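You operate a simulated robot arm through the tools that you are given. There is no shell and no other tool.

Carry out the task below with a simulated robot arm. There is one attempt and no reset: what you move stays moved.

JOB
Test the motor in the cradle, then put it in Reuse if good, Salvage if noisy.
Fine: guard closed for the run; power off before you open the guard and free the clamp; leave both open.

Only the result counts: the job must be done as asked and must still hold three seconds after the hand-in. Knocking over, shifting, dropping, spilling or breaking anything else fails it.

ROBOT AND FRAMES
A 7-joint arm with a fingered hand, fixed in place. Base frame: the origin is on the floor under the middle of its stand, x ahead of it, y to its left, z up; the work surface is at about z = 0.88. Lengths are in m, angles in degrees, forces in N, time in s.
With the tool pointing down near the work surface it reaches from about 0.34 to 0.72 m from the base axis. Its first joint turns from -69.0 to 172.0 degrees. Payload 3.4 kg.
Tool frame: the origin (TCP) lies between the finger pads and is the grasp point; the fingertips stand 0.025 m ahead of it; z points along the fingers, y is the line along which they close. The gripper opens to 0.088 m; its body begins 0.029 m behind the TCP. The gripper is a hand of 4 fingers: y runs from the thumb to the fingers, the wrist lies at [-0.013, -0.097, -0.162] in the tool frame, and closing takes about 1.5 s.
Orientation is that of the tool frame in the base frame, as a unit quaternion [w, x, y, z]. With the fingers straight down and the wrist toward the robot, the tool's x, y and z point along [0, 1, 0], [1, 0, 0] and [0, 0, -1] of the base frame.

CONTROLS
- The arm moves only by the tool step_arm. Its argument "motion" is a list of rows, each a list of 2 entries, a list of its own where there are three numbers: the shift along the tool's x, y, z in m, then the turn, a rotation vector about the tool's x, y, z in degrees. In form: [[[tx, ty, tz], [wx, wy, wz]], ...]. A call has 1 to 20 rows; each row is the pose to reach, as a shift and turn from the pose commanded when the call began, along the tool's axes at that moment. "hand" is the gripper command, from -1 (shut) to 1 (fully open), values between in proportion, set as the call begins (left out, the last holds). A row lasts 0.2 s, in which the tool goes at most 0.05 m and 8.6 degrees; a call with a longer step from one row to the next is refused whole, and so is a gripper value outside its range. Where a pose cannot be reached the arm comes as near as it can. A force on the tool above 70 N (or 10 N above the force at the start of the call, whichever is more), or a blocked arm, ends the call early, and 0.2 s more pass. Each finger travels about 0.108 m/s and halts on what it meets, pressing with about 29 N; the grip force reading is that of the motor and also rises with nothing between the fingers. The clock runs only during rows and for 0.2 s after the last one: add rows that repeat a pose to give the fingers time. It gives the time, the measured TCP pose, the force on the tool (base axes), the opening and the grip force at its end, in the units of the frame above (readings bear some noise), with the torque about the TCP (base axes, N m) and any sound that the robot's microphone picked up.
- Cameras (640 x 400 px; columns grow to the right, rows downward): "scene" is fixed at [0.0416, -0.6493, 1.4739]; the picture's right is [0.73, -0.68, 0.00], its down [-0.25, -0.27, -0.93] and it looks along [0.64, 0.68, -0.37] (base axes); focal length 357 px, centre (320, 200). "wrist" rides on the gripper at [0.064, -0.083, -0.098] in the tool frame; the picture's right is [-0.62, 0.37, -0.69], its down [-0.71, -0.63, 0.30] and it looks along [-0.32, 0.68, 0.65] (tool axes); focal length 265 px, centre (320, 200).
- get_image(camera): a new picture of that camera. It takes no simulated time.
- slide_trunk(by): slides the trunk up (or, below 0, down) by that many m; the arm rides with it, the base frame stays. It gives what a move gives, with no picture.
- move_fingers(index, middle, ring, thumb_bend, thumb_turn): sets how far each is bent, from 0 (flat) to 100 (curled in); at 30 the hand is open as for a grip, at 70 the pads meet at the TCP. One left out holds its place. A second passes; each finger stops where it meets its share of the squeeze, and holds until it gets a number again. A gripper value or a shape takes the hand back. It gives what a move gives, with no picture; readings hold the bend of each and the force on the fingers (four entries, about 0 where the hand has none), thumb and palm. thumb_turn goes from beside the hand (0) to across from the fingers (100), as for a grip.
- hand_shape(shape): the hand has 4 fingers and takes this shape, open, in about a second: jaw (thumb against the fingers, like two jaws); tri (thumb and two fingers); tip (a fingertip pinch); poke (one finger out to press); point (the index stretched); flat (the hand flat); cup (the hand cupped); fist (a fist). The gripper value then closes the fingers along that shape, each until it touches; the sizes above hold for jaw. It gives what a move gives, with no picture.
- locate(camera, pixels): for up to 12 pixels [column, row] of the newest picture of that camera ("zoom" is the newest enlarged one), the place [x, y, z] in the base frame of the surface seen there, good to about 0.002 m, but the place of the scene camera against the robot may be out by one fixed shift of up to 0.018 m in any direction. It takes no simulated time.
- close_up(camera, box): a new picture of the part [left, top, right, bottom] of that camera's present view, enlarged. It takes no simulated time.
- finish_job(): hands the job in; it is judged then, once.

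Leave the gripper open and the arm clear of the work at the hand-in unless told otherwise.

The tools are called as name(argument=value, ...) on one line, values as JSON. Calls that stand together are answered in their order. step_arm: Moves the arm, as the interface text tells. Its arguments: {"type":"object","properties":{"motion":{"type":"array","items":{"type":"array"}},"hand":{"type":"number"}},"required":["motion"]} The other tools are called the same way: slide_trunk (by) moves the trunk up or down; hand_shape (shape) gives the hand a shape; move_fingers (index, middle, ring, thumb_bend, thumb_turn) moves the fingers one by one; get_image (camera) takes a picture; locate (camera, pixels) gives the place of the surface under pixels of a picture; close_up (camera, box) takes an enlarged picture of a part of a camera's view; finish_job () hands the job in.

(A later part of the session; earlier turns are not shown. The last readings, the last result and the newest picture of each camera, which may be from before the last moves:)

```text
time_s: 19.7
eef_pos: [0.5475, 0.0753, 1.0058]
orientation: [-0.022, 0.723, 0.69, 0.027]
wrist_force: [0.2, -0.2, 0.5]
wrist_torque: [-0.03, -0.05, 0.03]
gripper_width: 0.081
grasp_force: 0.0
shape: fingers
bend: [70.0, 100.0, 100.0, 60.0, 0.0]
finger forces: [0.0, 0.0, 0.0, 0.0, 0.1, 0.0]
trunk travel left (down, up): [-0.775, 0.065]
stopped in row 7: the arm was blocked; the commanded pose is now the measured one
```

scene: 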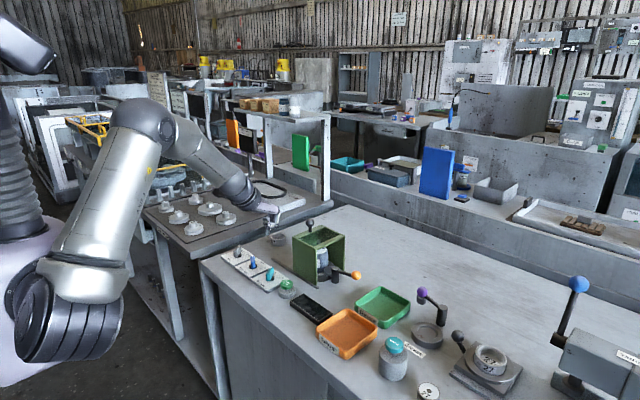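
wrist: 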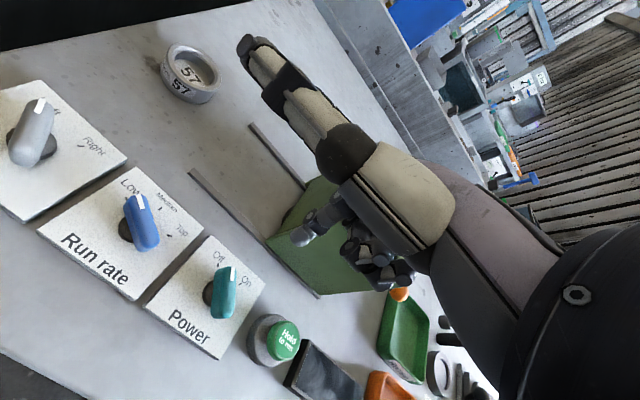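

It stopped at the same place, so the thumb isn't the cause. I'll examine the arm links closely for a contact.

close_up(camera="scene", box=[130, 110, 310, 270])

close_up(camera="scene", box=[0, 120, 180, 390])

get_image(camera="wrist")

```text
2.50 times, centred on (220, 190) of scene
```

zoom: 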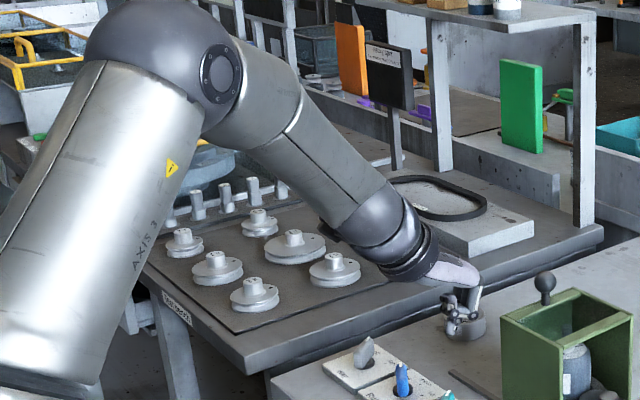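

```text
1.48 times, centred on (90, 255) of scene
```

zoom: 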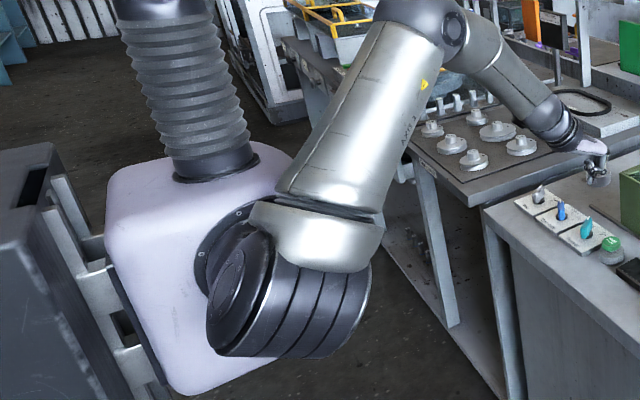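

```text
taken
```

wrist: 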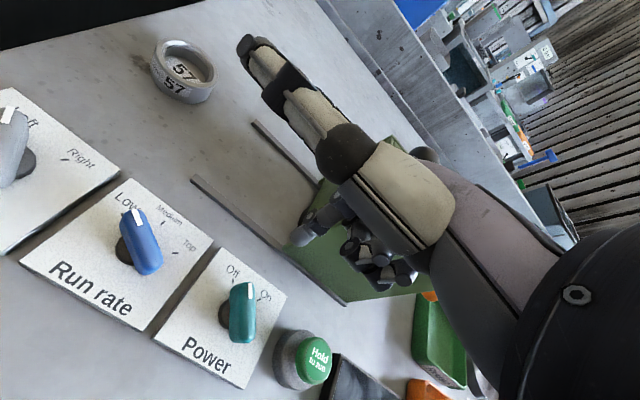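

The tilt and offset work out to a single rotation about an axis through the shoulder near (0.07, -0.18, 1.15). So a shoulder joint is limiting the low pose, not an object on the bench. Lowering the trunk should fix it, because the arm then works higher relative to its shoulder. First I'll raise the tool 10 cm and square it up.

step_arm(motion=[[[0, -0.005, -0.03], [0.2, -2, -1.3]], [[0, -0.012, -0.06], [0.4, -4.0, -2.7]], [[0, -0.012, -0.1], [0.4, -4.0, -2.7]], [[0, -0.012, -0.12], [0.4, -4.0, -2.7]], [[0, -0.012, -0.12], [0.4, -4.0, -2.7]]])

```text
time_s: 20.9
eef_pos: [0.5313, 0.0688, 1.1254]
orientation: [0.002, 0.706, 0.708, -0.002]
wrist_force: [-0.9, -0.6, -0.7]
wrist_torque: [0.04, 0.02, -0.04]
gripper_width: 0.0812
grasp_force: 0.0
shape: fingers
bend: [70.0, 100.0, 100.0, 60.0, 0.0]
finger forces: [0.0, 0.0, 0.0, 0.0, 0.0, 0.1]
trunk travel left (down, up): [-0.775, 0.065]
```

The tool is square at z=1.125. I'll lower the trunk by 10 cm, which brings the TCP to about 1.025, still above everything under the hand.

slide_trunk(by=-0.1)

get_image(camera="scene")

```text
time_s: 22.2
eef_pos: [0.5328, 0.0686, 1.0259]
orientation: [0.002, 0.707, 0.708, -0.001]
wrist_force: [0.0, -1.6, 0.3]
wrist_torque: [0.0, -0.01, -0.01]
gripper_width: 0.0816
grasp_force: 0.2
shape: fingers
bend: [70.0, 100.0, 100.0, 60.0, 0.0]
finger forces: [0.1, 0.1, 0.1, 0.0, 0.1, 0.0]
trunk travel left (down, up): [-0.675, 0.165]
```

```text
taken
```

scene: 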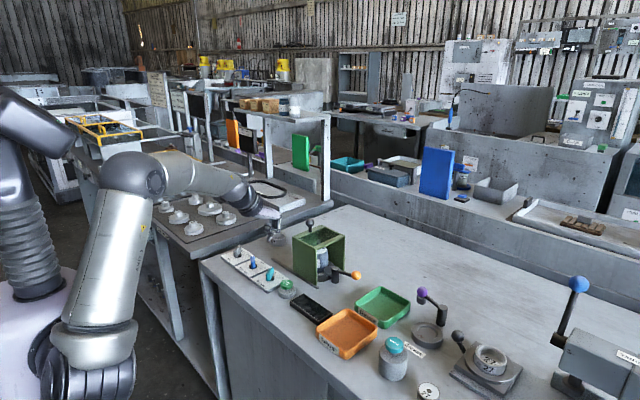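

The trunk is lowered. I'll put the thumb back out sideways and high, then move to the +y side of the knob's pointer and descend to z≈0.96 for a check.

move_fingers(thumb_bend=0, thumb_turn=0)

step_arm(motion=[[[0.0215, 0, 0.0], [0, 0, 0]], [[0.0215, 0, 0.02], [0, 0, 0]], [[0.0215, 0, 0.04], [0, 0, 0]], [[0.0215, 0, 0.066], [0, 0, 0]], [[0.0215, 0, 0.066], [0, 0, 0]]])

get_image(camera="wrist")

close_up(camera="scene", box=[210, 210, 330, 300])

```text
time_s: 23.2
eef_pos: [0.5315, 0.0694, 1.0258]
orientation: [0.002, 0.706, 0.708, -0.001]
wrist_force: [0.1, -0.4, 0.4]
wrist_torque: [-0.01, -0.01, -0.03]
gripper_width: 0.1092
grasp_force: 0.1
shape: fingers
bend: [70.0, 100.0, 100.0, 0.0, 0.0]
finger forces: [0.0, 0.1, 0.0, 0.1, 0.1, 0.0]
trunk travel left (down, up): [-0.675, 0.165]
```

```text
time_s: 24.4
eef_pos: [0.5379, 0.0841, 0.9797]
orientation: [-0.009, 0.713, 0.701, 0.022]
wrist_force: [0.2, -0.4, 0.5]
wrist_torque: [0.0, 0.02, -0.01]
gripper_width: 0.1092
grasp_force: 0.0
shape: fingers
bend: [70.0, 100.0, 100.0, 0.0, 0.0]
finger forces: [0.1, 0.0, 0.0, 0.0, 0.0, 0.0]
trunk travel left (down, up): [-0.675, 0.165]
```

```text
taken
```

wrist: 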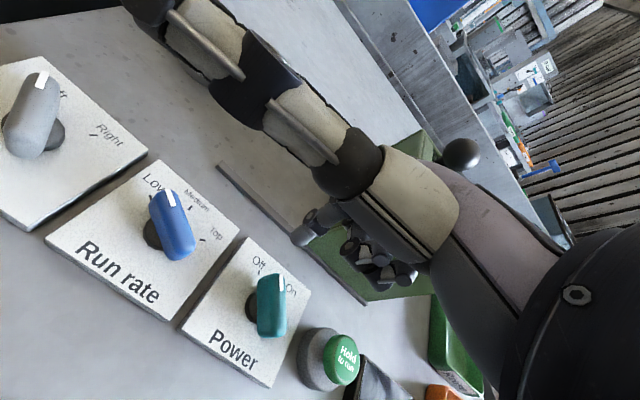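

```text
4.44 times, centred on (270, 255) of scene
```

zoom: 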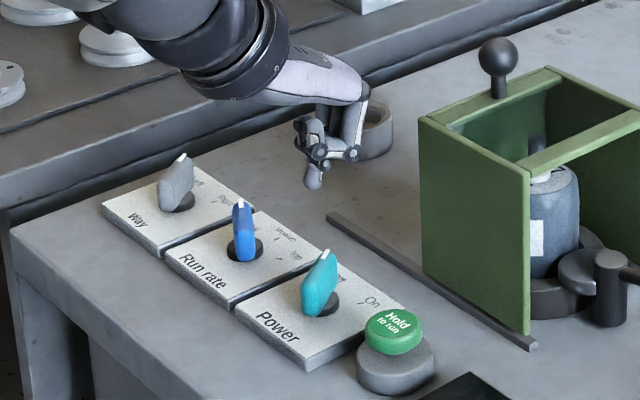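

It is deviating again at nearly the same absolute height even with the trunk lower, so something in the surroundings near the forearm or wrist must be in the way. I'll measure the neighbouring pulley bench and the wrist.

get_image(camera="scene")

locate(camera="scene", pixels=[[300, 210], [215, 248], [180, 255], [150, 212], [270, 190], [315, 165], [210, 210], [195, 228], [245, 195], [262, 212], [225, 180], [170, 170]])

close_up(camera="scene", box=[120, 120, 300, 270])

```text
taken
```

scene: 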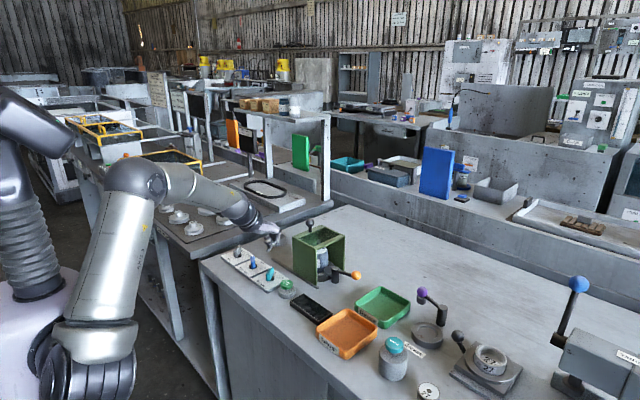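

```text
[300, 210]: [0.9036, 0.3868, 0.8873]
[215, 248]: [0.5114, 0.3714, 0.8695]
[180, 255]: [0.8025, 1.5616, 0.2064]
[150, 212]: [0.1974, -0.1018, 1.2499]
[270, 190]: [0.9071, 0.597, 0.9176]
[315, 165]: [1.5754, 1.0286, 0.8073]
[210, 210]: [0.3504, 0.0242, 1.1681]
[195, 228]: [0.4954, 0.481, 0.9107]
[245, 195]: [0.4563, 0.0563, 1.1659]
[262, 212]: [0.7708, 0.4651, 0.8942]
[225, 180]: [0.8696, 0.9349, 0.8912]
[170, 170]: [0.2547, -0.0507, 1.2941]
```

```text
2.67 times, centred on (210, 195) of scene
```

zoom: 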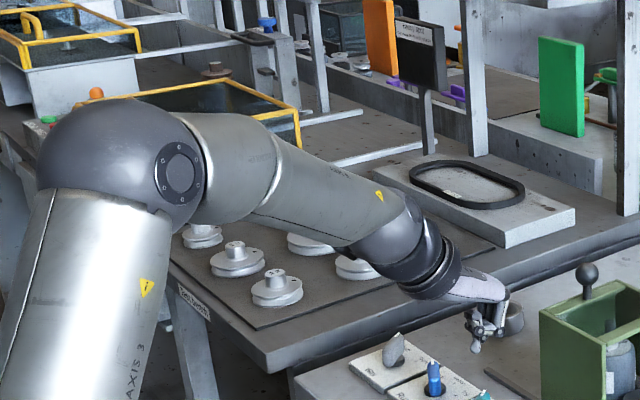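

The numbers again point to a shoulder-side rotation, with no force at the wrist. I'll test whether this depends on location. I'll rise, move over the open area toward -y (above the Hold button), and descend there, still above it.

step_arm(motion=[[[0, 0, -0.04], [0, 0, 0]], [[-0.03, -0.003, -0.06], [0, 0, 0]], [[-0.07, -0.006, -0.06], [0, 0, 0]], [[-0.11, -0.01, -0.06], [0, 0, 0]], [[-0.11, -0.01, -0.06], [0, 0, 0]]])

step_arm(motion=[[[0, 0, 0.02], [0, 0, 0]], [[0, 0, 0.04], [0, 0, 0]], [[0, 0, 0.055], [0, 0, 0]], [[0, 0, 0.055], [0, 0, 0]]])

get_image(camera="scene")

get_image(camera="wrist")

```text
time_s: 25.6
eef_pos: [0.5223, -0.0202, 1.0185]
orientation: [0.002, 0.706, 0.708, -0.003]
wrist_force: [-0.8, -0.4, -0.2]
wrist_torque: [0.01, 0.0, -0.02]
gripper_width: 0.1094
grasp_force: 0.1
shape: fingers
bend: [70.0, 100.0, 100.0, 0.0, 0.0]
finger forces: [0.1, 0.0, 0.0, 0.1, 0.0, 0.1]
trunk travel left (down, up): [-0.675, 0.165]
```

```text
time_s: 26.6
eef_pos: [0.5205, -0.0189, 0.9625]
orientation: [0.002, 0.706, 0.709, -0.001]
wrist_force: [0.6, 0.6, 0.4]
wrist_torque: [0.0, 0.01, -0.02]
gripper_width: 0.1093
grasp_force: 0.1
shape: fingers
bend: [70.0, 100.0, 100.0, 0.0, 0.0]
finger forces: [0.1, 0.1, 0.0, 0.1, 0.0, 0.0]
trunk travel left (down, up): [-0.675, 0.165]
```

```text
taken
```

scene: 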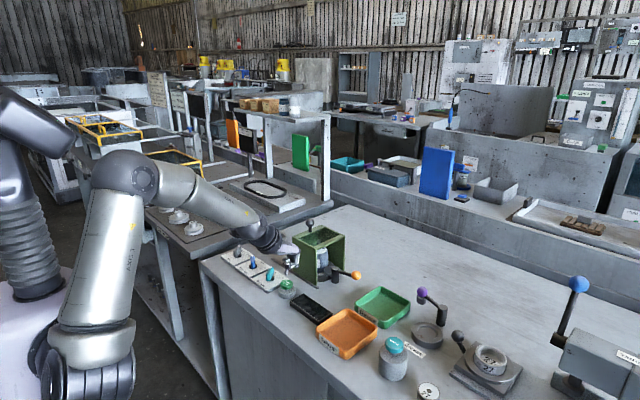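

```text
taken
```

wrist: 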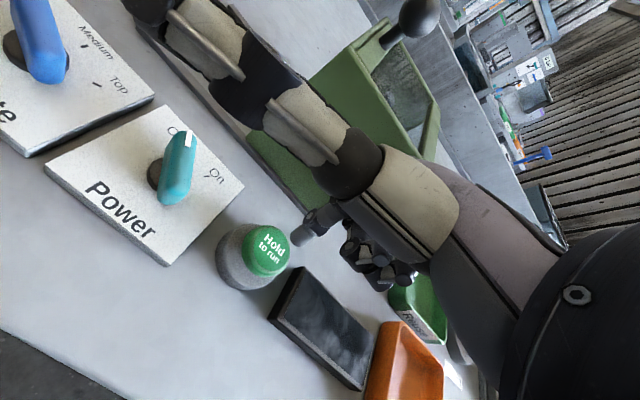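

Here the arm reaches z=0.9625 with the tool square, so only the far +y side is restricted. That means I should work the Power knob from its -y side. Pushing the knob's tail (near (0.508, 0.048)) toward +y also turns it to On. I'll check the fingertip and curled-finger positions and the On mark in this clear view.

locate(camera="wrist", pixels=[[302, 238], [296, 235], [310, 228], [325, 218], [348, 250], [365, 278], [385, 283], [405, 280], [265, 250], [250, 255], [280, 250], [265, 235]])

close_up(camera="wrist", box=[60, 100, 240, 260])

```text
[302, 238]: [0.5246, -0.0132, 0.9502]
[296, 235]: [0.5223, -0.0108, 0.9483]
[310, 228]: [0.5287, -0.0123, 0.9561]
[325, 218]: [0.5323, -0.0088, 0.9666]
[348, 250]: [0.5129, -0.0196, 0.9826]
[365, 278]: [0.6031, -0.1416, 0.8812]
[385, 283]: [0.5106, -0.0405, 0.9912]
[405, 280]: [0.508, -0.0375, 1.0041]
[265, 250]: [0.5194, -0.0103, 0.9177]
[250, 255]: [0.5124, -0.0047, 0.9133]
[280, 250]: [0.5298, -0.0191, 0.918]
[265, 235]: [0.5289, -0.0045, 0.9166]
```

```text
2.50 times, centred on (150, 180) of wrist
```

zoom: 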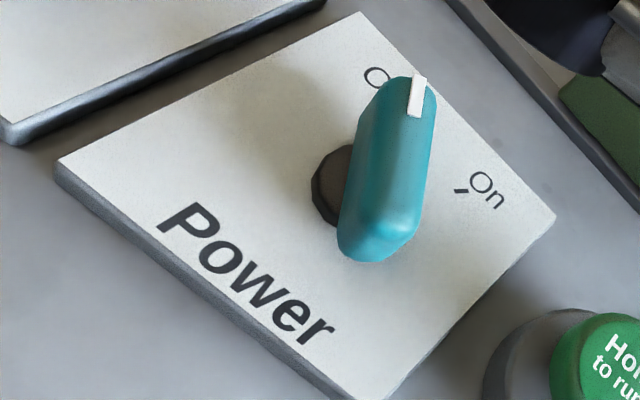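

locate(camera="zoom", pixels=[[461, 191], [418, 85], [415, 110], [430, 100], [400, 80], [370, 245], [345, 235], [400, 235], [395, 165], [325, 190], [345, 150], [480, 185]])

```text
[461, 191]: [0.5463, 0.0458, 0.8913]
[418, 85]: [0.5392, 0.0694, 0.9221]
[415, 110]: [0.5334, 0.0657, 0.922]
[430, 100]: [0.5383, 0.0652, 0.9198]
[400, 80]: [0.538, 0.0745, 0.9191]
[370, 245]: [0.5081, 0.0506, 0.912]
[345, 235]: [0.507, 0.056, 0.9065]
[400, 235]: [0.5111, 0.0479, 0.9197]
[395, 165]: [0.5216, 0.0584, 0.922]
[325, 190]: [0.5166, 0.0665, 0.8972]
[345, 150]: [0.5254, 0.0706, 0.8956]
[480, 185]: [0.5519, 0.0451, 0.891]
```

The Power marks are at about ±33° around centre (0.5235, 0.060). I'll bring the index to the -y side of the knob's tail (TCP about (0.508, 0.022)) and lower to z≈0.924.

step_arm(motion=[[[0.02, -0.006, 0.0], [0, 0, 0]], [[0.041, -0.0125, 0.0], [0, 0, 0]], [[0.041, -0.0125, 0.015], [0, 0, 0]], [[0.041, -0.0125, 0.03], [0, 0, 0]], [[0.041, -0.0125, 0.0385], [0, 0, 0]], [[0.041, -0.0125, 0.0385], [0, 0, 0]]])

get_image(camera="wrist")

close_up(camera="scene", box=[230, 235, 320, 300])

```text
time_s: 28.0
eef_pos: [0.5131, 0.0221, 0.939]
orientation: [-0.006, 0.709, 0.705, 0.018]
wrist_force: [-0.2, 0.2, -0.1]
wrist_torque: [0.02, -0.01, 0.01]
gripper_width: 0.1091
grasp_force: 0.0
shape: fingers
bend: [70.0, 100.0, 100.0, 0.0, 0.0]
finger forces: [0.0, 0.0, 0.1, 0.1, 0.1, 0.0]
trunk travel left (down, up): [-0.675, 0.165]
```

```text
taken
```

wrist: 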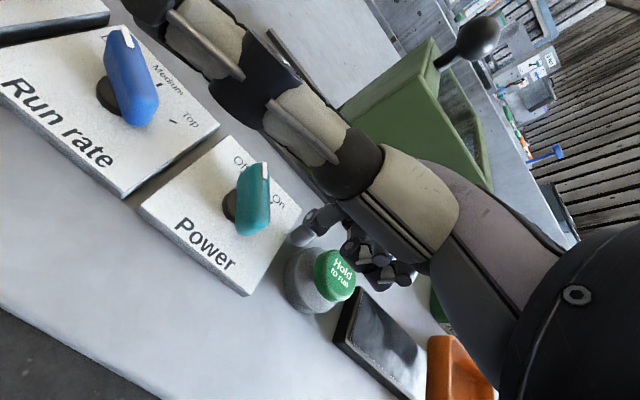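

```text
6.15 times, centred on (275, 268) of scene
```

zoom: 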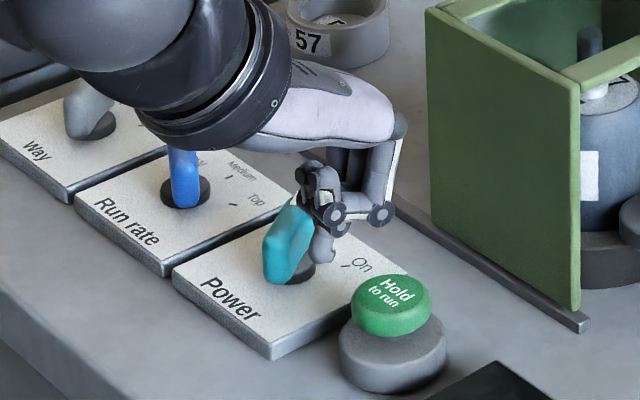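

It's stopping short again, about 1.5 cm high and tilted 2°, and always worse toward +y. Yawing the hand +30° would move the wrist about 5 cm toward -y and relieve that shoulder joint. I'll rise, yaw, and descend again beside the knob's tail.

step_arm(motion=[[[0, 0, -0.02], [0, 0, 0]], [[0, 0.001, -0.04], [0, 0, -8]], [[0, 0.002, -0.04], [0, 0, -16]], [[-0.001, 0.003, -0.04], [0, 0, -24]], [[-0.002, 0.003, -0.04], [0, 0, -32]], [[-0.002, 0.003, -0.04], [0, 0, -32]], [[-0.002, 0.003, -0.02], [0, 0, -32]], [[-0.002, 0.003, 0.0], [0, 0, -32]], [[-0.002, 0.003, 0.0], [0, 0, -32]]])

close_up(camera="scene", box=[230, 235, 320, 300])

get_image(camera="wrist")

```text
time_s: 30.0
eef_pos: [0.5124, 0.0191, 0.9261]
orientation: [0.002, 0.483, 0.876, -0.002]
wrist_force: [0.5, -0.2, -0.1]
wrist_torque: [0.0, 0.01, -0.01]
gripper_width: 0.1093
grasp_force: 0.0
shape: fingers
bend: [70.0, 100.0, 100.0, 0.0, 0.0]
finger forces: [0.0, 0.0, 0.1, 0.0, 0.0, 0.0]
trunk travel left (down, up): [-0.675, 0.165]
```

```text
6.15 times, centred on (275, 268) of scene
```

zoom: 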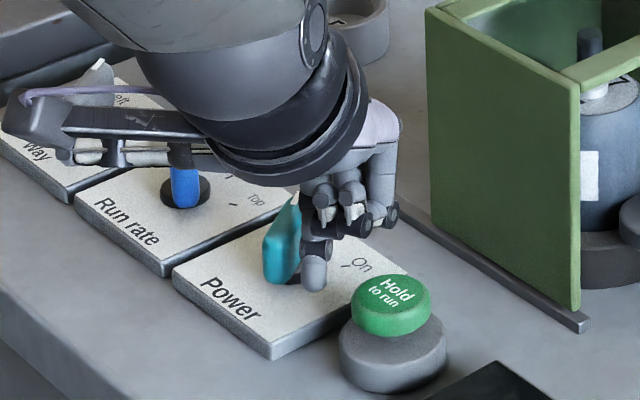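

```text
taken
```

wrist: 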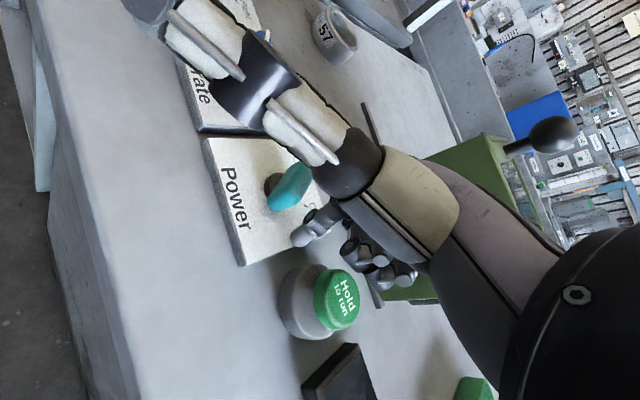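

With the yaw, the pose is reached cleanly at z=0.926. I'll check the index-to-knob gap in a close-up.

close_up(camera="wrist", box=[240, 140, 360, 270])

locate(camera="wrist", pixels=[[302, 238], [297, 236], [292, 240], [310, 228], [272, 203], [285, 190], [305, 172], [160, 10], [250, 90], [340, 160]])

```text
3.08 times, centred on (300, 205) of wrist
```

zoom: 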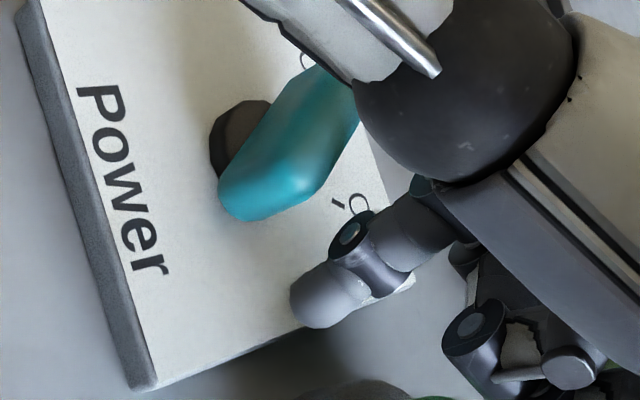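

```text
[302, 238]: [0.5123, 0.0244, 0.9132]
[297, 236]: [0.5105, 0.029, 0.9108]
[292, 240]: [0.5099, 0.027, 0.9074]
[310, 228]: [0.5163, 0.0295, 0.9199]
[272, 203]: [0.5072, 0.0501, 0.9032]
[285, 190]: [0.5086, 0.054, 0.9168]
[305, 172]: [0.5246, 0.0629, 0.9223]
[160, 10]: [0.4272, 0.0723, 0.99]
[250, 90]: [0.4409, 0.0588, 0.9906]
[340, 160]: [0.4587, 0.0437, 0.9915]
```

The index is about 2 cm to the -y side of the knob's tail. I'll sweep it toward +y in small steps to rotate the knob clockwise to On.

step_arm(motion=[[[0.0068, 0.0042, 0], [0, 0, 0]], [[0.0129, 0.0057, 0], [0, 0, 0]], [[0.0182, 0.0067, 0], [0, 0, 0]], [[0.0241, 0.0068, 0], [0, 0, 0]], [[0.0299, 0.0069, 0], [0, 0, 0]], [[0.0299, 0.0069, 0], [0, 0, 0]]])

close_up(camera="wrist", box=[240, 140, 360, 270])

close_up(camera="scene", box=[230, 235, 320, 300])

```text
time_s: 31.4
eef_pos: [0.5043, 0.0475, 0.9275]
orientation: [0.002, 0.483, 0.876, -0.001]
wrist_force: [-1.9, -5.9, 2.9]
wrist_torque: [0.0, -0.01, -0.01]
gripper_width: 0.1068
grasp_force: 2.8
shape: fingers
bend: [70.0, 100.0, 100.0, 0.0, 0.0]
finger forces: [5.5, 0.1, 0.0, 0.0, 0.0, 0.1]
trunk travel left (down, up): [-0.675, 0.165]
```

```text
3.08 times, centred on (300, 205) of wrist
```

zoom: 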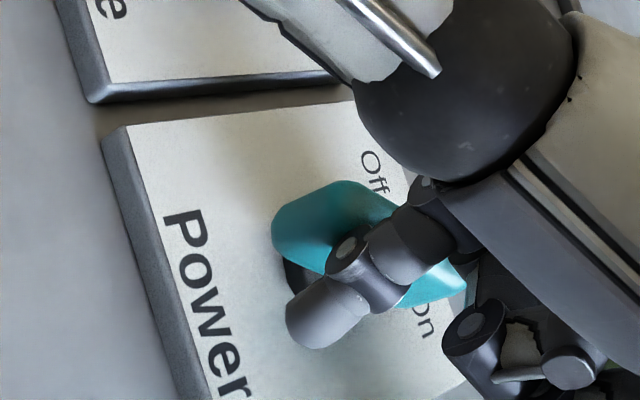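

```text
6.15 times, centred on (275, 268) of scene
```

zoom: 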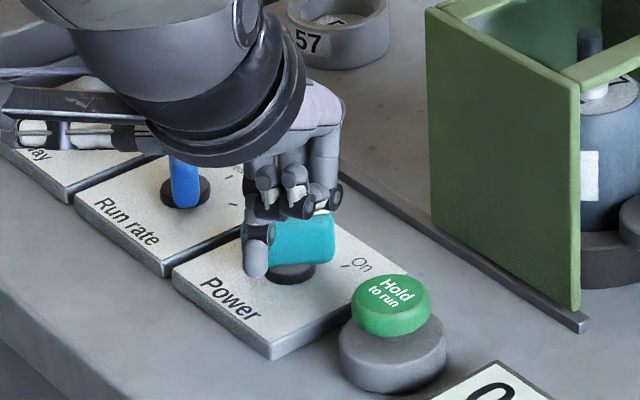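

The knob has turned a long way, and the black panel at lower right has lit up. I'll make the last small push, back off, and look.

step_arm(motion=[[[0.0025, 0.0002, 0], [0, 0, 0]], [[0.0045, 0.0004, 0], [0, 0, 0]], [[0.0045, 0.0004, 0], [0, 0, 0]], [[-0.01, -0.006, 0], [0, 0, 0]], [[-0.03, -0.016, 0], [0, 0, 0]], [[-0.03, -0.016, -0.03], [0, 0, 0]], [[-0.03, -0.016, -0.05], [0, 0, 0]], [[-0.03, -0.016, -0.05], [0, 0, 0]]])

get_image(camera="wrist")

close_up(camera="scene", box=[230, 235, 350, 325])

```text
time_s: 33.2
eef_pos: [0.5059, 0.0146, 0.9764]
orientation: [0.003, 0.483, 0.875, -0.001]
wrist_force: [0.5, 0.4, -0.9]
wrist_torque: [0.0, 0.0, 0.0]
gripper_width: 0.109
grasp_force: 0.0
shape: fingers
bend: [70.0, 100.0, 100.0, 0.0, 0.0]
finger forces: [0.0, 0.0, 0.0, 0.0, 0.0, 0.0]
trunk travel left (down, up): [-0.675, 0.165]
```

```text
taken
```

wrist: 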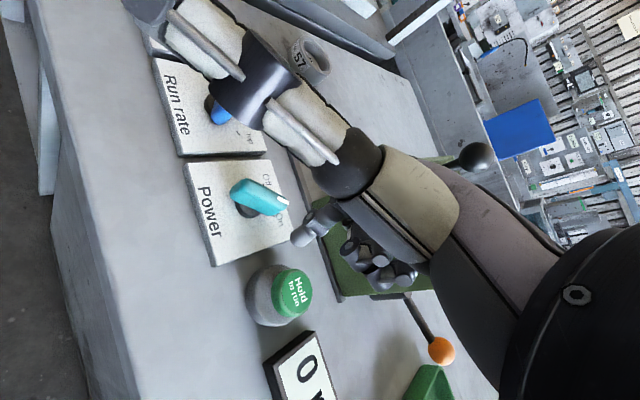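

```text
4.44 times, centred on (290, 280) of scene
```

zoom: 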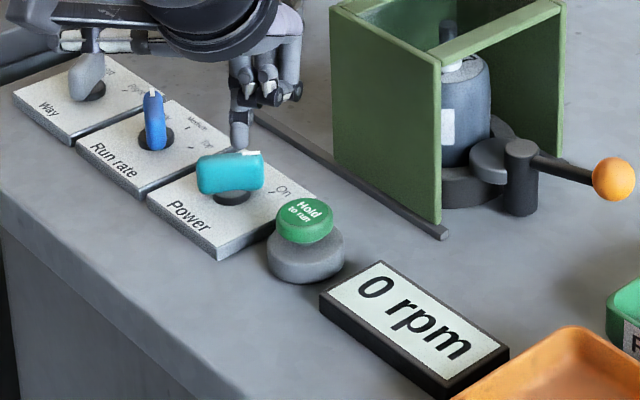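

The panel reads "0 rpm", so power is on and the guard is closed. Next I'll move the index over the Hold to run button (centre about (0.523, -0.012)), just above it.

step_arm(motion=[[[-0.018, -0.0035, 0], [0, 0, 0]], [[-0.0354, -0.0068, 0], [0, 0, 0]], [[-0.0354, -0.0068, 0.015], [0, 0, 0]], [[-0.0354, -0.0068, 0.026], [0, 0, 0]], [[-0.0354, -0.0068, 0.026], [0, 0, 0]]])

close_up(camera="wrist", box=[240, 170, 360, 290])

close_up(camera="scene", box=[250, 250, 340, 320])

```text
time_s: 34.4
eef_pos: [0.5181, -0.0174, 0.9499]
orientation: [0.002, 0.483, 0.876, -0.003]
wrist_force: [-0.6, 0.3, 0.8]
wrist_torque: [0.01, 0.02, 0.0]
gripper_width: 0.1093
grasp_force: 0.2
shape: fingers
bend: [70.0, 100.0, 100.0, 0.0, 0.0]
finger forces: [0.0, 0.1, 0.1, 0.0, 0.0, 0.1]
trunk travel left (down, up): [-0.675, 0.165]
```

```text
3.33 times, centred on (300, 230) of wrist
```

zoom: 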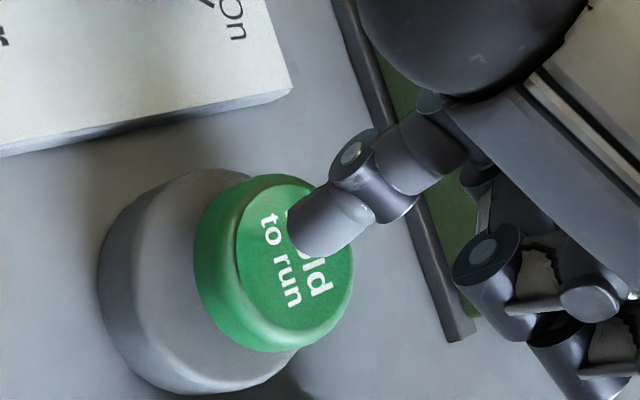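

```text
5.71 times, centred on (295, 285) of scene
```

zoom: 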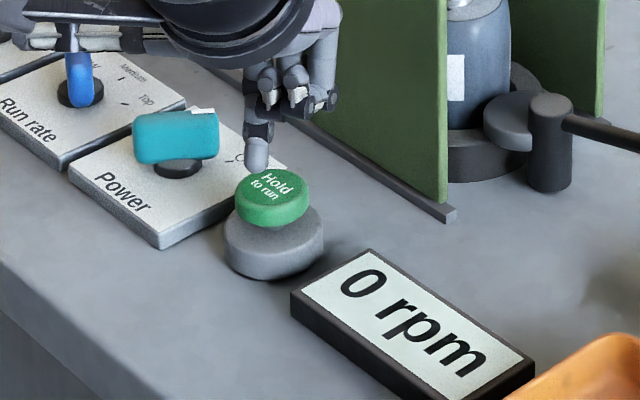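

close_up(camera="wrist", box=[240, 170, 360, 290])

locate(camera="zoom", pixels=[[240, 265], [345, 265], [275, 345], [285, 185], [300, 300], [305, 240], [325, 225], [295, 215]])

```text
3.33 times, centred on (300, 230) of wrist
```

zoom: 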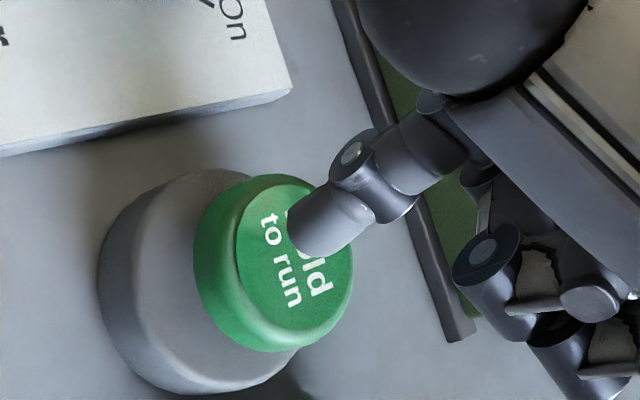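

```text
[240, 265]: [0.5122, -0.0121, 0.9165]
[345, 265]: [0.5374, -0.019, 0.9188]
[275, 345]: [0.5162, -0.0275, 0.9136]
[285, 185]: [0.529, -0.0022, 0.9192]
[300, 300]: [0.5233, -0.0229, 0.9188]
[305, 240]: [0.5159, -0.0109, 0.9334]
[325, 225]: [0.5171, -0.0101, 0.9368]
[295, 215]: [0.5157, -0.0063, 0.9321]
```

The tip is about 6 mm off the button's centre. I'll centre it, then press down gradually and hold while listening.

step_arm(motion=[[[-0.0049, 0.004, 0.0], [0, 0, 0]], [[-0.0049, 0.004, 0.004], [0, 0, 0]], [[-0.0049, 0.004, 0.008], [0, 0, 0]], [[-0.0049, 0.004, 0.011], [0, 0, 0]], [[-0.0049, 0.004, 0.013], [0, 0, 0]], [[-0.0049, 0.004, 0.013], [0, 0, 0]], [[-0.0049, 0.004, 0.013], [0, 0, 0]], [[-0.0049, 0.004, 0.013], [0, 0, 0]]])

close_up(camera="scene", box=[250, 250, 340, 320])

```text
time_s: 36.2
eef_pos: [0.5248, -0.0209, 0.9368]
orientation: [0.002, 0.483, 0.876, -0.002]
wrist_force: [1.3, -0.3, 2.1]
wrist_torque: [0.0, -0.02, -0.03]
gripper_width: 0.1093
grasp_force: 1.0
shape: fingers
bend: [70.0, 100.0, 100.0, 0.0, 0.0]
finger forces: [2.1, 0.0, 0.0, 0.0, 0.0, 0.0]
trunk travel left (down, up): [-0.675, 0.165]
heard: click
```

```text
5.71 times, centred on (295, 285) of scene
```

zoom: 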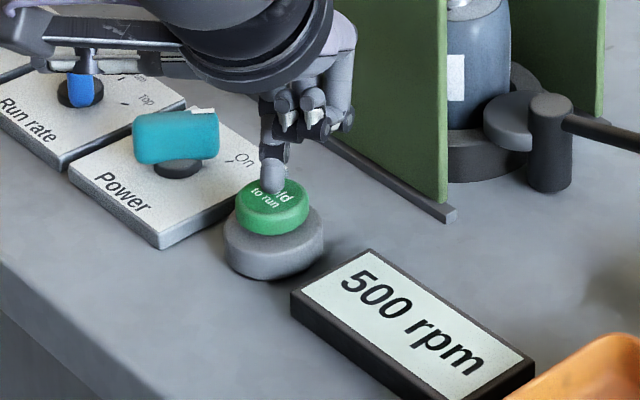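

The button clicked and the display reads 500 rpm, so the motor is running. I'll hold steady for a few seconds and listen.

step_arm(motion=[[[0, 0, 0.001], [0, 0, 0]], [[0, 0, 0.001], [0, 0, 0]], [[0, 0, 0.001], [0, 0, 0]], [[0, 0, 0.001], [0, 0, 0]], [[0, 0, 0.001], [0, 0, 0]], [[0, 0, 0.001], [0, 0, 0]], [[0, 0, 0.001], [0, 0, 0]], [[0, 0, 0.001], [0, 0, 0]], [[0, 0, 0.001], [0, 0, 0]], [[0, 0, 0.001], [0, 0, 0]], [[0, 0, 0.001], [0, 0, 0]], [[0, 0, 0.001], [0, 0, 0]], [[0, 0, 0.001], [0, 0, 0]], [[0, 0, 0.001], [0, 0, 0]], [[0, 0, 0.001], [0, 0, 0]]])

close_up(camera="scene", box=[250, 230, 370, 320])

```text
time_s: 39.4
eef_pos: [0.5239, -0.0218, 0.9374]
orientation: [0.002, 0.484, 0.875, -0.003]
wrist_force: [-0.2, 0.4, 2.3]
wrist_torque: [0.03, -0.03, -0.03]
gripper_width: 0.1091
grasp_force: 1.3
shape: fingers
bend: [70.0, 100.0, 100.0, 0.0, 0.0]
finger forces: [2.6, 0.0, 0.0, 0.1, 0.1, 0.0]
trunk travel left (down, up): [-0.675, 0.165]
```

```text
4.44 times, centred on (310, 275) of scene
```

zoom: 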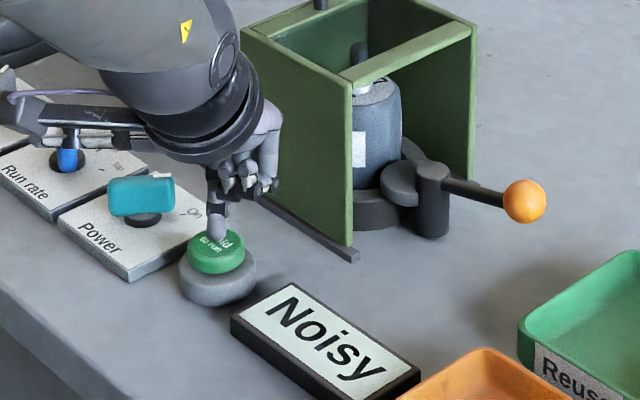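

The display's verdict is "Noisy", so this motor goes to Salvage. I'll release the button and check that the display holds.

step_arm(motion=[[[0, 0, -0.01], [0, 0, 0]], [[0, 0, -0.025], [0, 0, 0]], [[0, 0, -0.045], [0, 0, 0]], [[0, 0, -0.045], [0, 0, 0]]])

close_up(camera="scene", box=[250, 230, 370, 320])

get_image(camera="wrist")

```text
time_s: 40.4
eef_pos: [0.525, -0.0209, 0.9807]
orientation: [0.002, 0.483, 0.875, -0.002]
wrist_force: [-0.5, -0.3, -0.2]
wrist_torque: [-0.02, -0.02, 0.02]
gripper_width: 0.1091
grasp_force: 0.0
shape: fingers
bend: [70.0, 100.0, 100.0, 0.0, 0.0]
finger forces: [0.0, 0.1, 0.0, 0.1, 0.0, 0.0]
trunk travel left (down, up): [-0.675, 0.165]
```

```text
4.44 times, centred on (310, 275) of scene
```

zoom: 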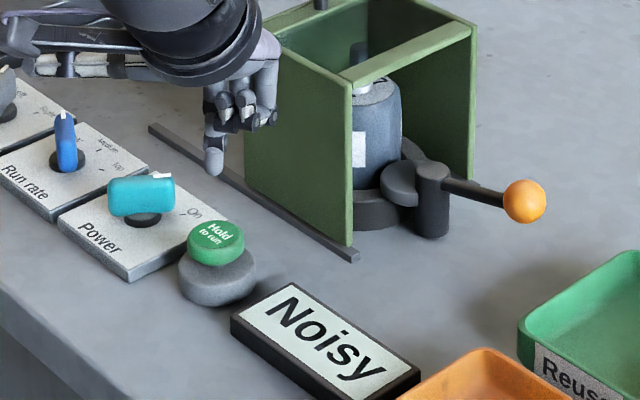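

```text
taken
```

wrist: 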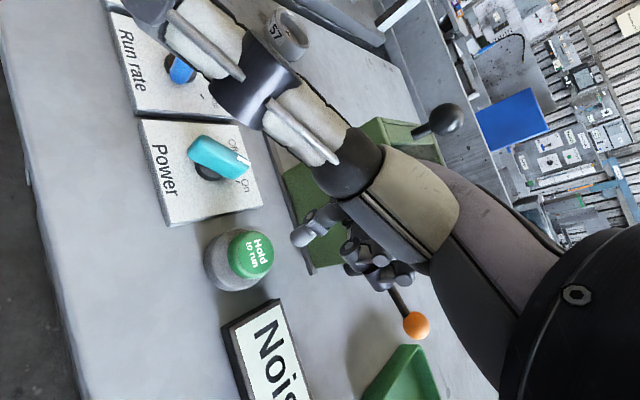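

"Noisy" stays on the display. Next is Power off, which means pushing the knob's tip toward +y from its -y side. That brings the knuckles closer to the guard wall (x≈0.602), so I'll measure that clearance first.

locate(camera="zoom", pixels=[[276, 50], [276, 80], [272, 105], [265, 122], [245, 100], [224, 105], [215, 165], [217, 238], [350, 240], [240, 50], [255, 30], [285, 65]])

locate(camera="wrist", pixels=[[255, 255], [245, 160], [195, 145], [210, 155], [220, 155], [300, 237], [352, 250], [383, 280], [405, 275], [325, 215], [338, 205], [415, 325]])

```text
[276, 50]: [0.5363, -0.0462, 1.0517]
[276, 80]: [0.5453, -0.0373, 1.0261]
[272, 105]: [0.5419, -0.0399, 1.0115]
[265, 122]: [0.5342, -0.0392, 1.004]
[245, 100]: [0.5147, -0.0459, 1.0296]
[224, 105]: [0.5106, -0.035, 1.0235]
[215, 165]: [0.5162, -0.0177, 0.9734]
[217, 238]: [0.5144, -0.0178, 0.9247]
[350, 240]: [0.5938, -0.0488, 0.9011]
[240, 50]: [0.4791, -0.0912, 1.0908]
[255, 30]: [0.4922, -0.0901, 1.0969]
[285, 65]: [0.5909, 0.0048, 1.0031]
```

```text
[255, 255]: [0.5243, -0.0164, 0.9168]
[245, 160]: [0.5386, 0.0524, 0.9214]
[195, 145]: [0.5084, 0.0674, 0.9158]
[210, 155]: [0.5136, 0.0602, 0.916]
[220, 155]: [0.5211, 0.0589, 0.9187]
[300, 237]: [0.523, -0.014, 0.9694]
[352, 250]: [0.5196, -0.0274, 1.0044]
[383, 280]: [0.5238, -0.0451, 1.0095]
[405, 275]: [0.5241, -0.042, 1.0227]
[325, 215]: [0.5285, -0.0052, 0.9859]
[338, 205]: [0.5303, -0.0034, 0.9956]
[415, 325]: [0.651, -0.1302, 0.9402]
```

There's roughly 1 cm or more of clearance to the guard through the whole stroke. I'll bring the index to the -y side of the knob's tip and lower it.

step_arm(motion=[[[0.0343, 0.0215, 0.0], [0, 0, 0]], [[0.0343, 0.0215, 0.025], [0, 0, 0]], [[0.0343, 0.0215, 0.045], [0, 0, 0]], [[0.0343, 0.0215, 0.0557], [0, 0, 0]], [[0.0343, 0.0215, 0.0557], [0, 0, 0]]])

close_up(camera="wrist", box=[240, 140, 360, 270])

close_up(camera="scene", box=[230, 235, 320, 300])

```text
time_s: 41.6
eef_pos: [0.5233, 0.0186, 0.9254]
orientation: [0.002, 0.483, 0.876, -0.002]
wrist_force: [0.3, -0.1, -0.4]
wrist_torque: [0.0, -0.02, -0.01]
gripper_width: 0.1089
grasp_force: 0.0
shape: fingers
bend: [70.0, 100.0, 100.0, 0.0, 0.0]
finger forces: [0.1, 0.0, 0.1, 0.1, 0.1, 0.1]
trunk travel left (down, up): [-0.675, 0.165]
```

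```text
3.08 times, centred on (300, 205) of wrist
```

zoom: 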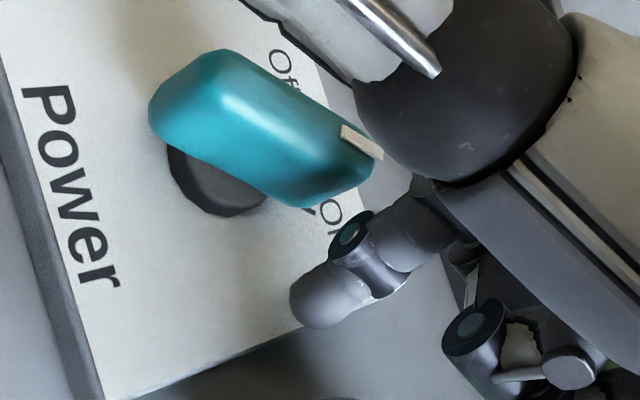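

```text
6.15 times, centred on (275, 268) of scene
```

zoom: 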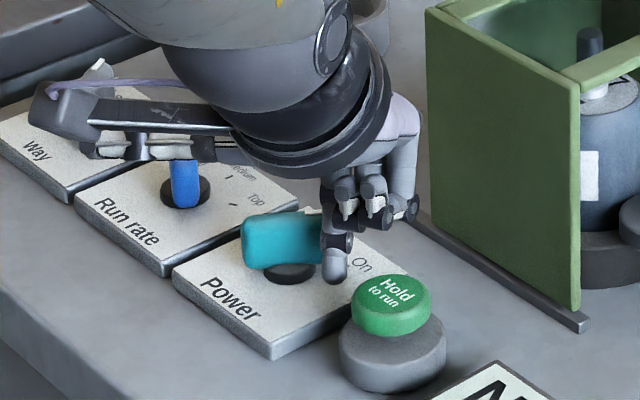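

The index is on the -y side of the tip. Now I'll sweep it toward +y, following the tip's arc, to turn Power off.

step_arm(motion=[[[0.0063, 0.0051, 0], [0, 0, 0]], [[0.0098, 0.0108, 0], [0, 0, 0]], [[0.0127, 0.0174, 0], [0, 0, 0]], [[0.0157, 0.024, 0], [0, 0, 0]], [[0.0183, 0.0292, 0], [0, 0, 0]], [[0.0183, 0.0292, 0], [0, 0, 0]]])

close_up(camera="wrist", box=[240, 140, 360, 270])

close_up(camera="scene", box=[230, 235, 350, 325])

```text
time_s: 43.0
eef_pos: [0.5403, 0.0496, 0.9264]
orientation: [0.002, 0.483, 0.876, -0.002]
wrist_force: [0.6, -2.5, 0.4]
wrist_torque: [-0.01, 0.03, -0.05]
gripper_width: 0.1083
grasp_force: 1.1
shape: fingers
bend: [70.0, 100.0, 100.0, 0.0, 0.0]
finger forces: [2.4, 0.0, 0.1, 0.0, 0.0, 0.0]
trunk travel left (down, up): [-0.675, 0.165]
```

```text
3.08 times, centred on (300, 205) of wrist
```

zoom: 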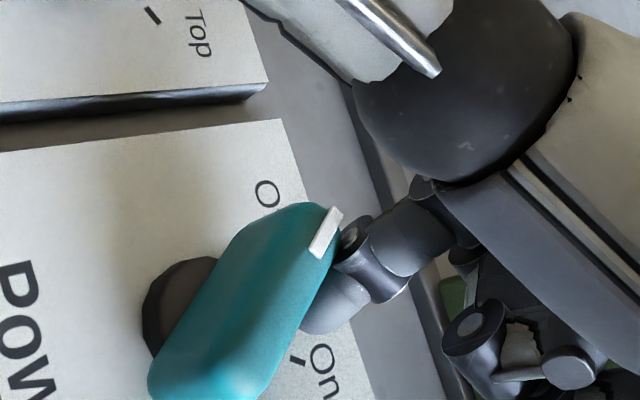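

```text
4.44 times, centred on (290, 280) of scene
```

zoom: 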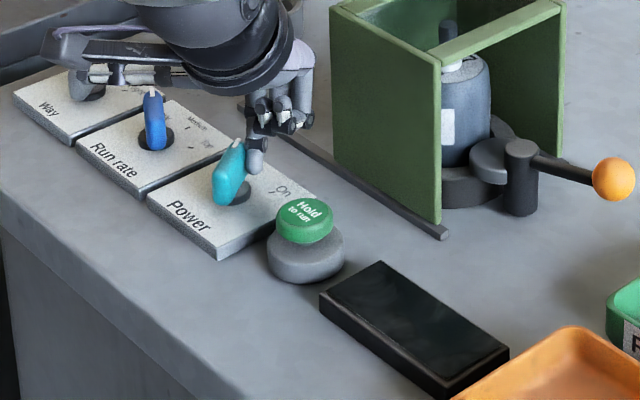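

The display has gone dark, so power is off. I'll nudge 2 mm more to seat the knob at Off, then back away and rise.

step_arm(motion=[[[0.0012, 0.0018, 0], [0, 0, 0]], [[0.0012, 0.0018, 0], [0, 0, 0]], [[-0.008, -0.006, 0], [0, 0, 0]], [[-0.02, -0.02, 0], [0, 0, 0]], [[-0.02, -0.02, -0.04], [0, 0, 0]], [[-0.02, -0.02, -0.08], [0, 0, 0]], [[-0.02, -0.02, -0.08], [0, 0, 0]]])

get_image(camera="wrist")

close_up(camera="scene", box=[230, 235, 350, 325])

```text
time_s: 44.6
eef_pos: [0.5339, 0.0232, 1.0065]
orientation: [0.002, 0.484, 0.875, -0.002]
wrist_force: [0.2, -1.1, 0.6]
wrist_torque: [0.01, -0.03, 0.0]
gripper_width: 0.1089
grasp_force: 0.0
shape: fingers
bend: [70.0, 100.0, 100.0, 0.0, 0.0]
finger forces: [0.0, 0.0, 0.0, 0.0, 0.0, 0.0]
trunk travel left (down, up): [-0.675, 0.165]
```

```text
taken
```

wrist: 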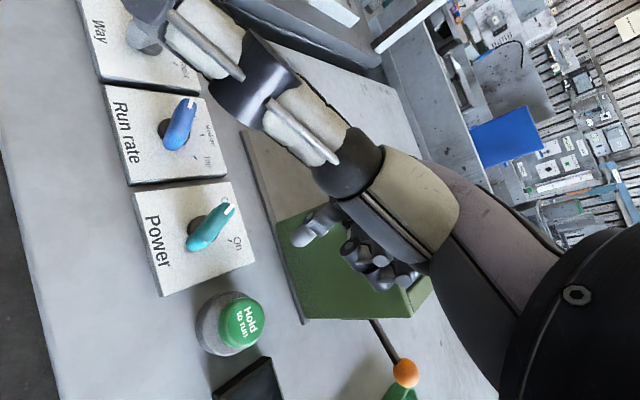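

```text
4.44 times, centred on (290, 280) of scene
```

zoom: 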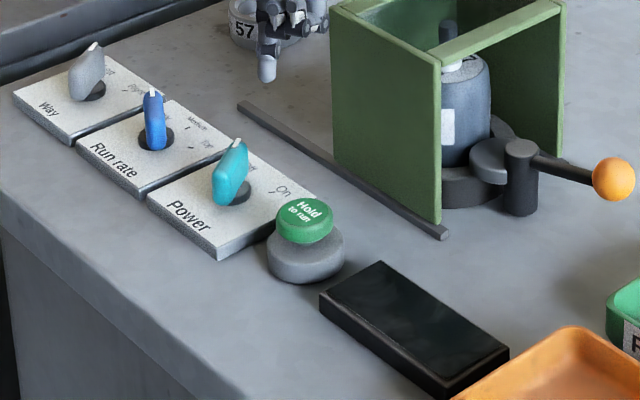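

Power is at Off. To reopen the guard I'll raise the trunk back up 10 cm (which also lifts the hand) and return to the jaw shape.

locate(camera="wrist", pixels=[[230, 208], [193, 245], [212, 228], [222, 200]])

slide_trunk(by=0.1)

hand_shape(shape="jaw")

```text
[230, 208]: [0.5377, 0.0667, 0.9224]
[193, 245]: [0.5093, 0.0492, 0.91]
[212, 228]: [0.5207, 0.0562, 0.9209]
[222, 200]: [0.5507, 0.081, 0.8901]
```

```text
time_s: 46.0
eef_pos: [0.5338, 0.0232, 1.1051]
orientation: [0.002, 0.483, 0.875, -0.001]
wrist_force: [0.1, 0.0, -0.8]
wrist_torque: [0.01, 0.04, 0.03]
gripper_width: 0.1094
grasp_force: 0.1
shape: fingers
bend: [70.0, 100.0, 100.0, 0.0, 0.0]
finger forces: [0.0, 0.0, 0.0, 0.0, 0.0, 0.1]
trunk travel left (down, up): [-0.775, 0.065]
```

```text
time_s: 46.9
eef_pos: [0.5334, 0.0236, 1.106]
orientation: [0.002, 0.483, 0.876, -0.002]
wrist_force: [0.0, 0.0, -0.5]
wrist_torque: [-0.03, 0.01, 0.0]
gripper_width: 0.0878
grasp_force: 0.1
shape: jaw
bend: [30.0, 30.0, 30.0, 30.0, 97.0]
finger forces: [0.0, 0.1, 0.0, 0.2, 0.1, 0.1]
trunk travel left (down, up): [-0.775, 0.065]
```

Power reads 31.6°, aligned with Off. I'll move above the guard knob (0.655, 0.038) while turning the hand back to the square orientation.

step_arm(motion=[[[-0.01, 0.022, -0.014], [0, 0, 8]], [[-0.02, 0.045, -0.014], [0, 0, 16]], [[-0.032, 0.067, -0.014], [0, 0, 24]], [[-0.043, 0.09, -0.014], [0, 0, 32]], [[-0.0521, 0.1107, -0.014], [0, 0, 32]], [[-0.0521, 0.1107, -0.014], [0, 0, 32]]])

get_image(camera="wrist")

```text
time_s: 48.3
eef_pos: [0.6539, 0.0342, 1.1204]
orientation: [0.001, 0.707, 0.707, 0.0]
wrist_force: [0.4, 0.6, 0.3]
wrist_torque: [-0.01, -0.03, -0.01]
gripper_width: 0.0879
grasp_force: 0.0
shape: jaw
bend: [30.0, 30.0, 30.0, 30.0, 97.0]
finger forces: [0.0, 0.0, 0.0, 0.0, 0.0, 0.0]
trunk travel left (down, up): [-0.775, 0.065]
```

```text
taken
```

wrist: 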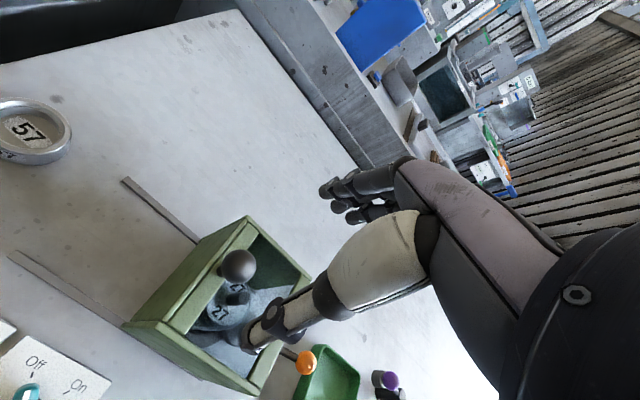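

locate(camera="wrist", pixels=[[238, 264], [226, 270], [250, 262], [238, 252], [238, 277]])

```text
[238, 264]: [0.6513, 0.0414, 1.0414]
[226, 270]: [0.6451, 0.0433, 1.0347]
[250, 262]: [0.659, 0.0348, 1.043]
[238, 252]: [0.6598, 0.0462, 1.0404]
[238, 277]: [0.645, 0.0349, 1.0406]
```

The ball is at about (0.655, 0.039, 1.032). I'll descend around it and close the hand.

step_arm(motion=[[[0.005, 0.001, 0.03], [0, 0, 0]], [[0.005, 0.001, 0.06], [0, 0, 0]], [[0.005, 0.001, 0.083], [0, 0, 0]], [[0.005, 0.001, 0.083], [0, 0, 0]]])

step_arm(motion=[[[0, 0, 0], [0, 0, 0]], [[0, 0, 0], [0, 0, 0]], [[0, 0, 0], [0, 0, 0]], [[0, 0, 0], [0, 0, 0]], [[0, 0, 0], [0, 0, 0]], [[0, 0, 0], [0, 0, 0]], [[0, 0, 0], [0, 0, 0]], [[0, 0, 0], [0, 0, 0]]], hand=-1)

close_up(camera="scene", box=[230, 150, 390, 290])

```text
time_s: 49.3
eef_pos: [0.6581, 0.0367, 1.0378]
orientation: [-0.001, 0.711, 0.704, 0.001]
wrist_force: [0.0, 0.1, 0.0]
wrist_torque: [0.02, 0.0, 0.0]
gripper_width: 0.088
grasp_force: 0.1
shape: jaw
bend: [30.0, 30.0, 30.0, 30.0, 97.0]
finger forces: [0.0, 0.0, 0.1, 0.1, 0.1, 0.0]
trunk travel left (down, up): [-0.775, 0.065]
```

```text
time_s: 51.1
eef_pos: [0.6581, 0.0373, 1.0348]
orientation: [-0.003, 0.71, 0.704, -0.002]
wrist_force: [-9.7, -2.3, -17.4]
wrist_torque: [-0.04, -0.03, -0.01]
gripper_width: 0.0127
grasp_force: 28.9
shape: jaw
bend: [72.0, 70.0, 70.0, 76.0, 100.0]
finger forces: [12.9, 6.6, 0.0, 0.0, 28.7, 0.0]
trunk travel left (down, up): [-0.775, 0.065]
```

```text
2.86 times, centred on (310, 220) of scene
```

zoom: 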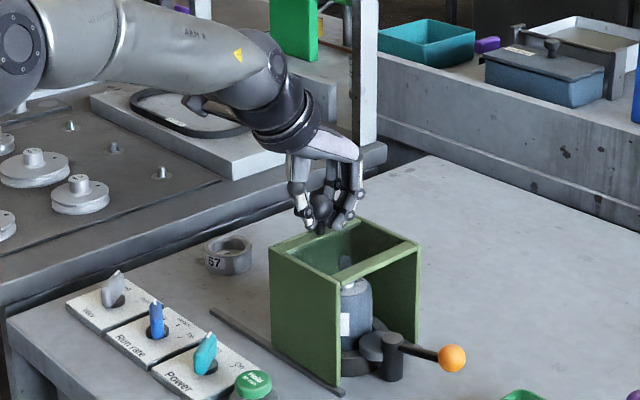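

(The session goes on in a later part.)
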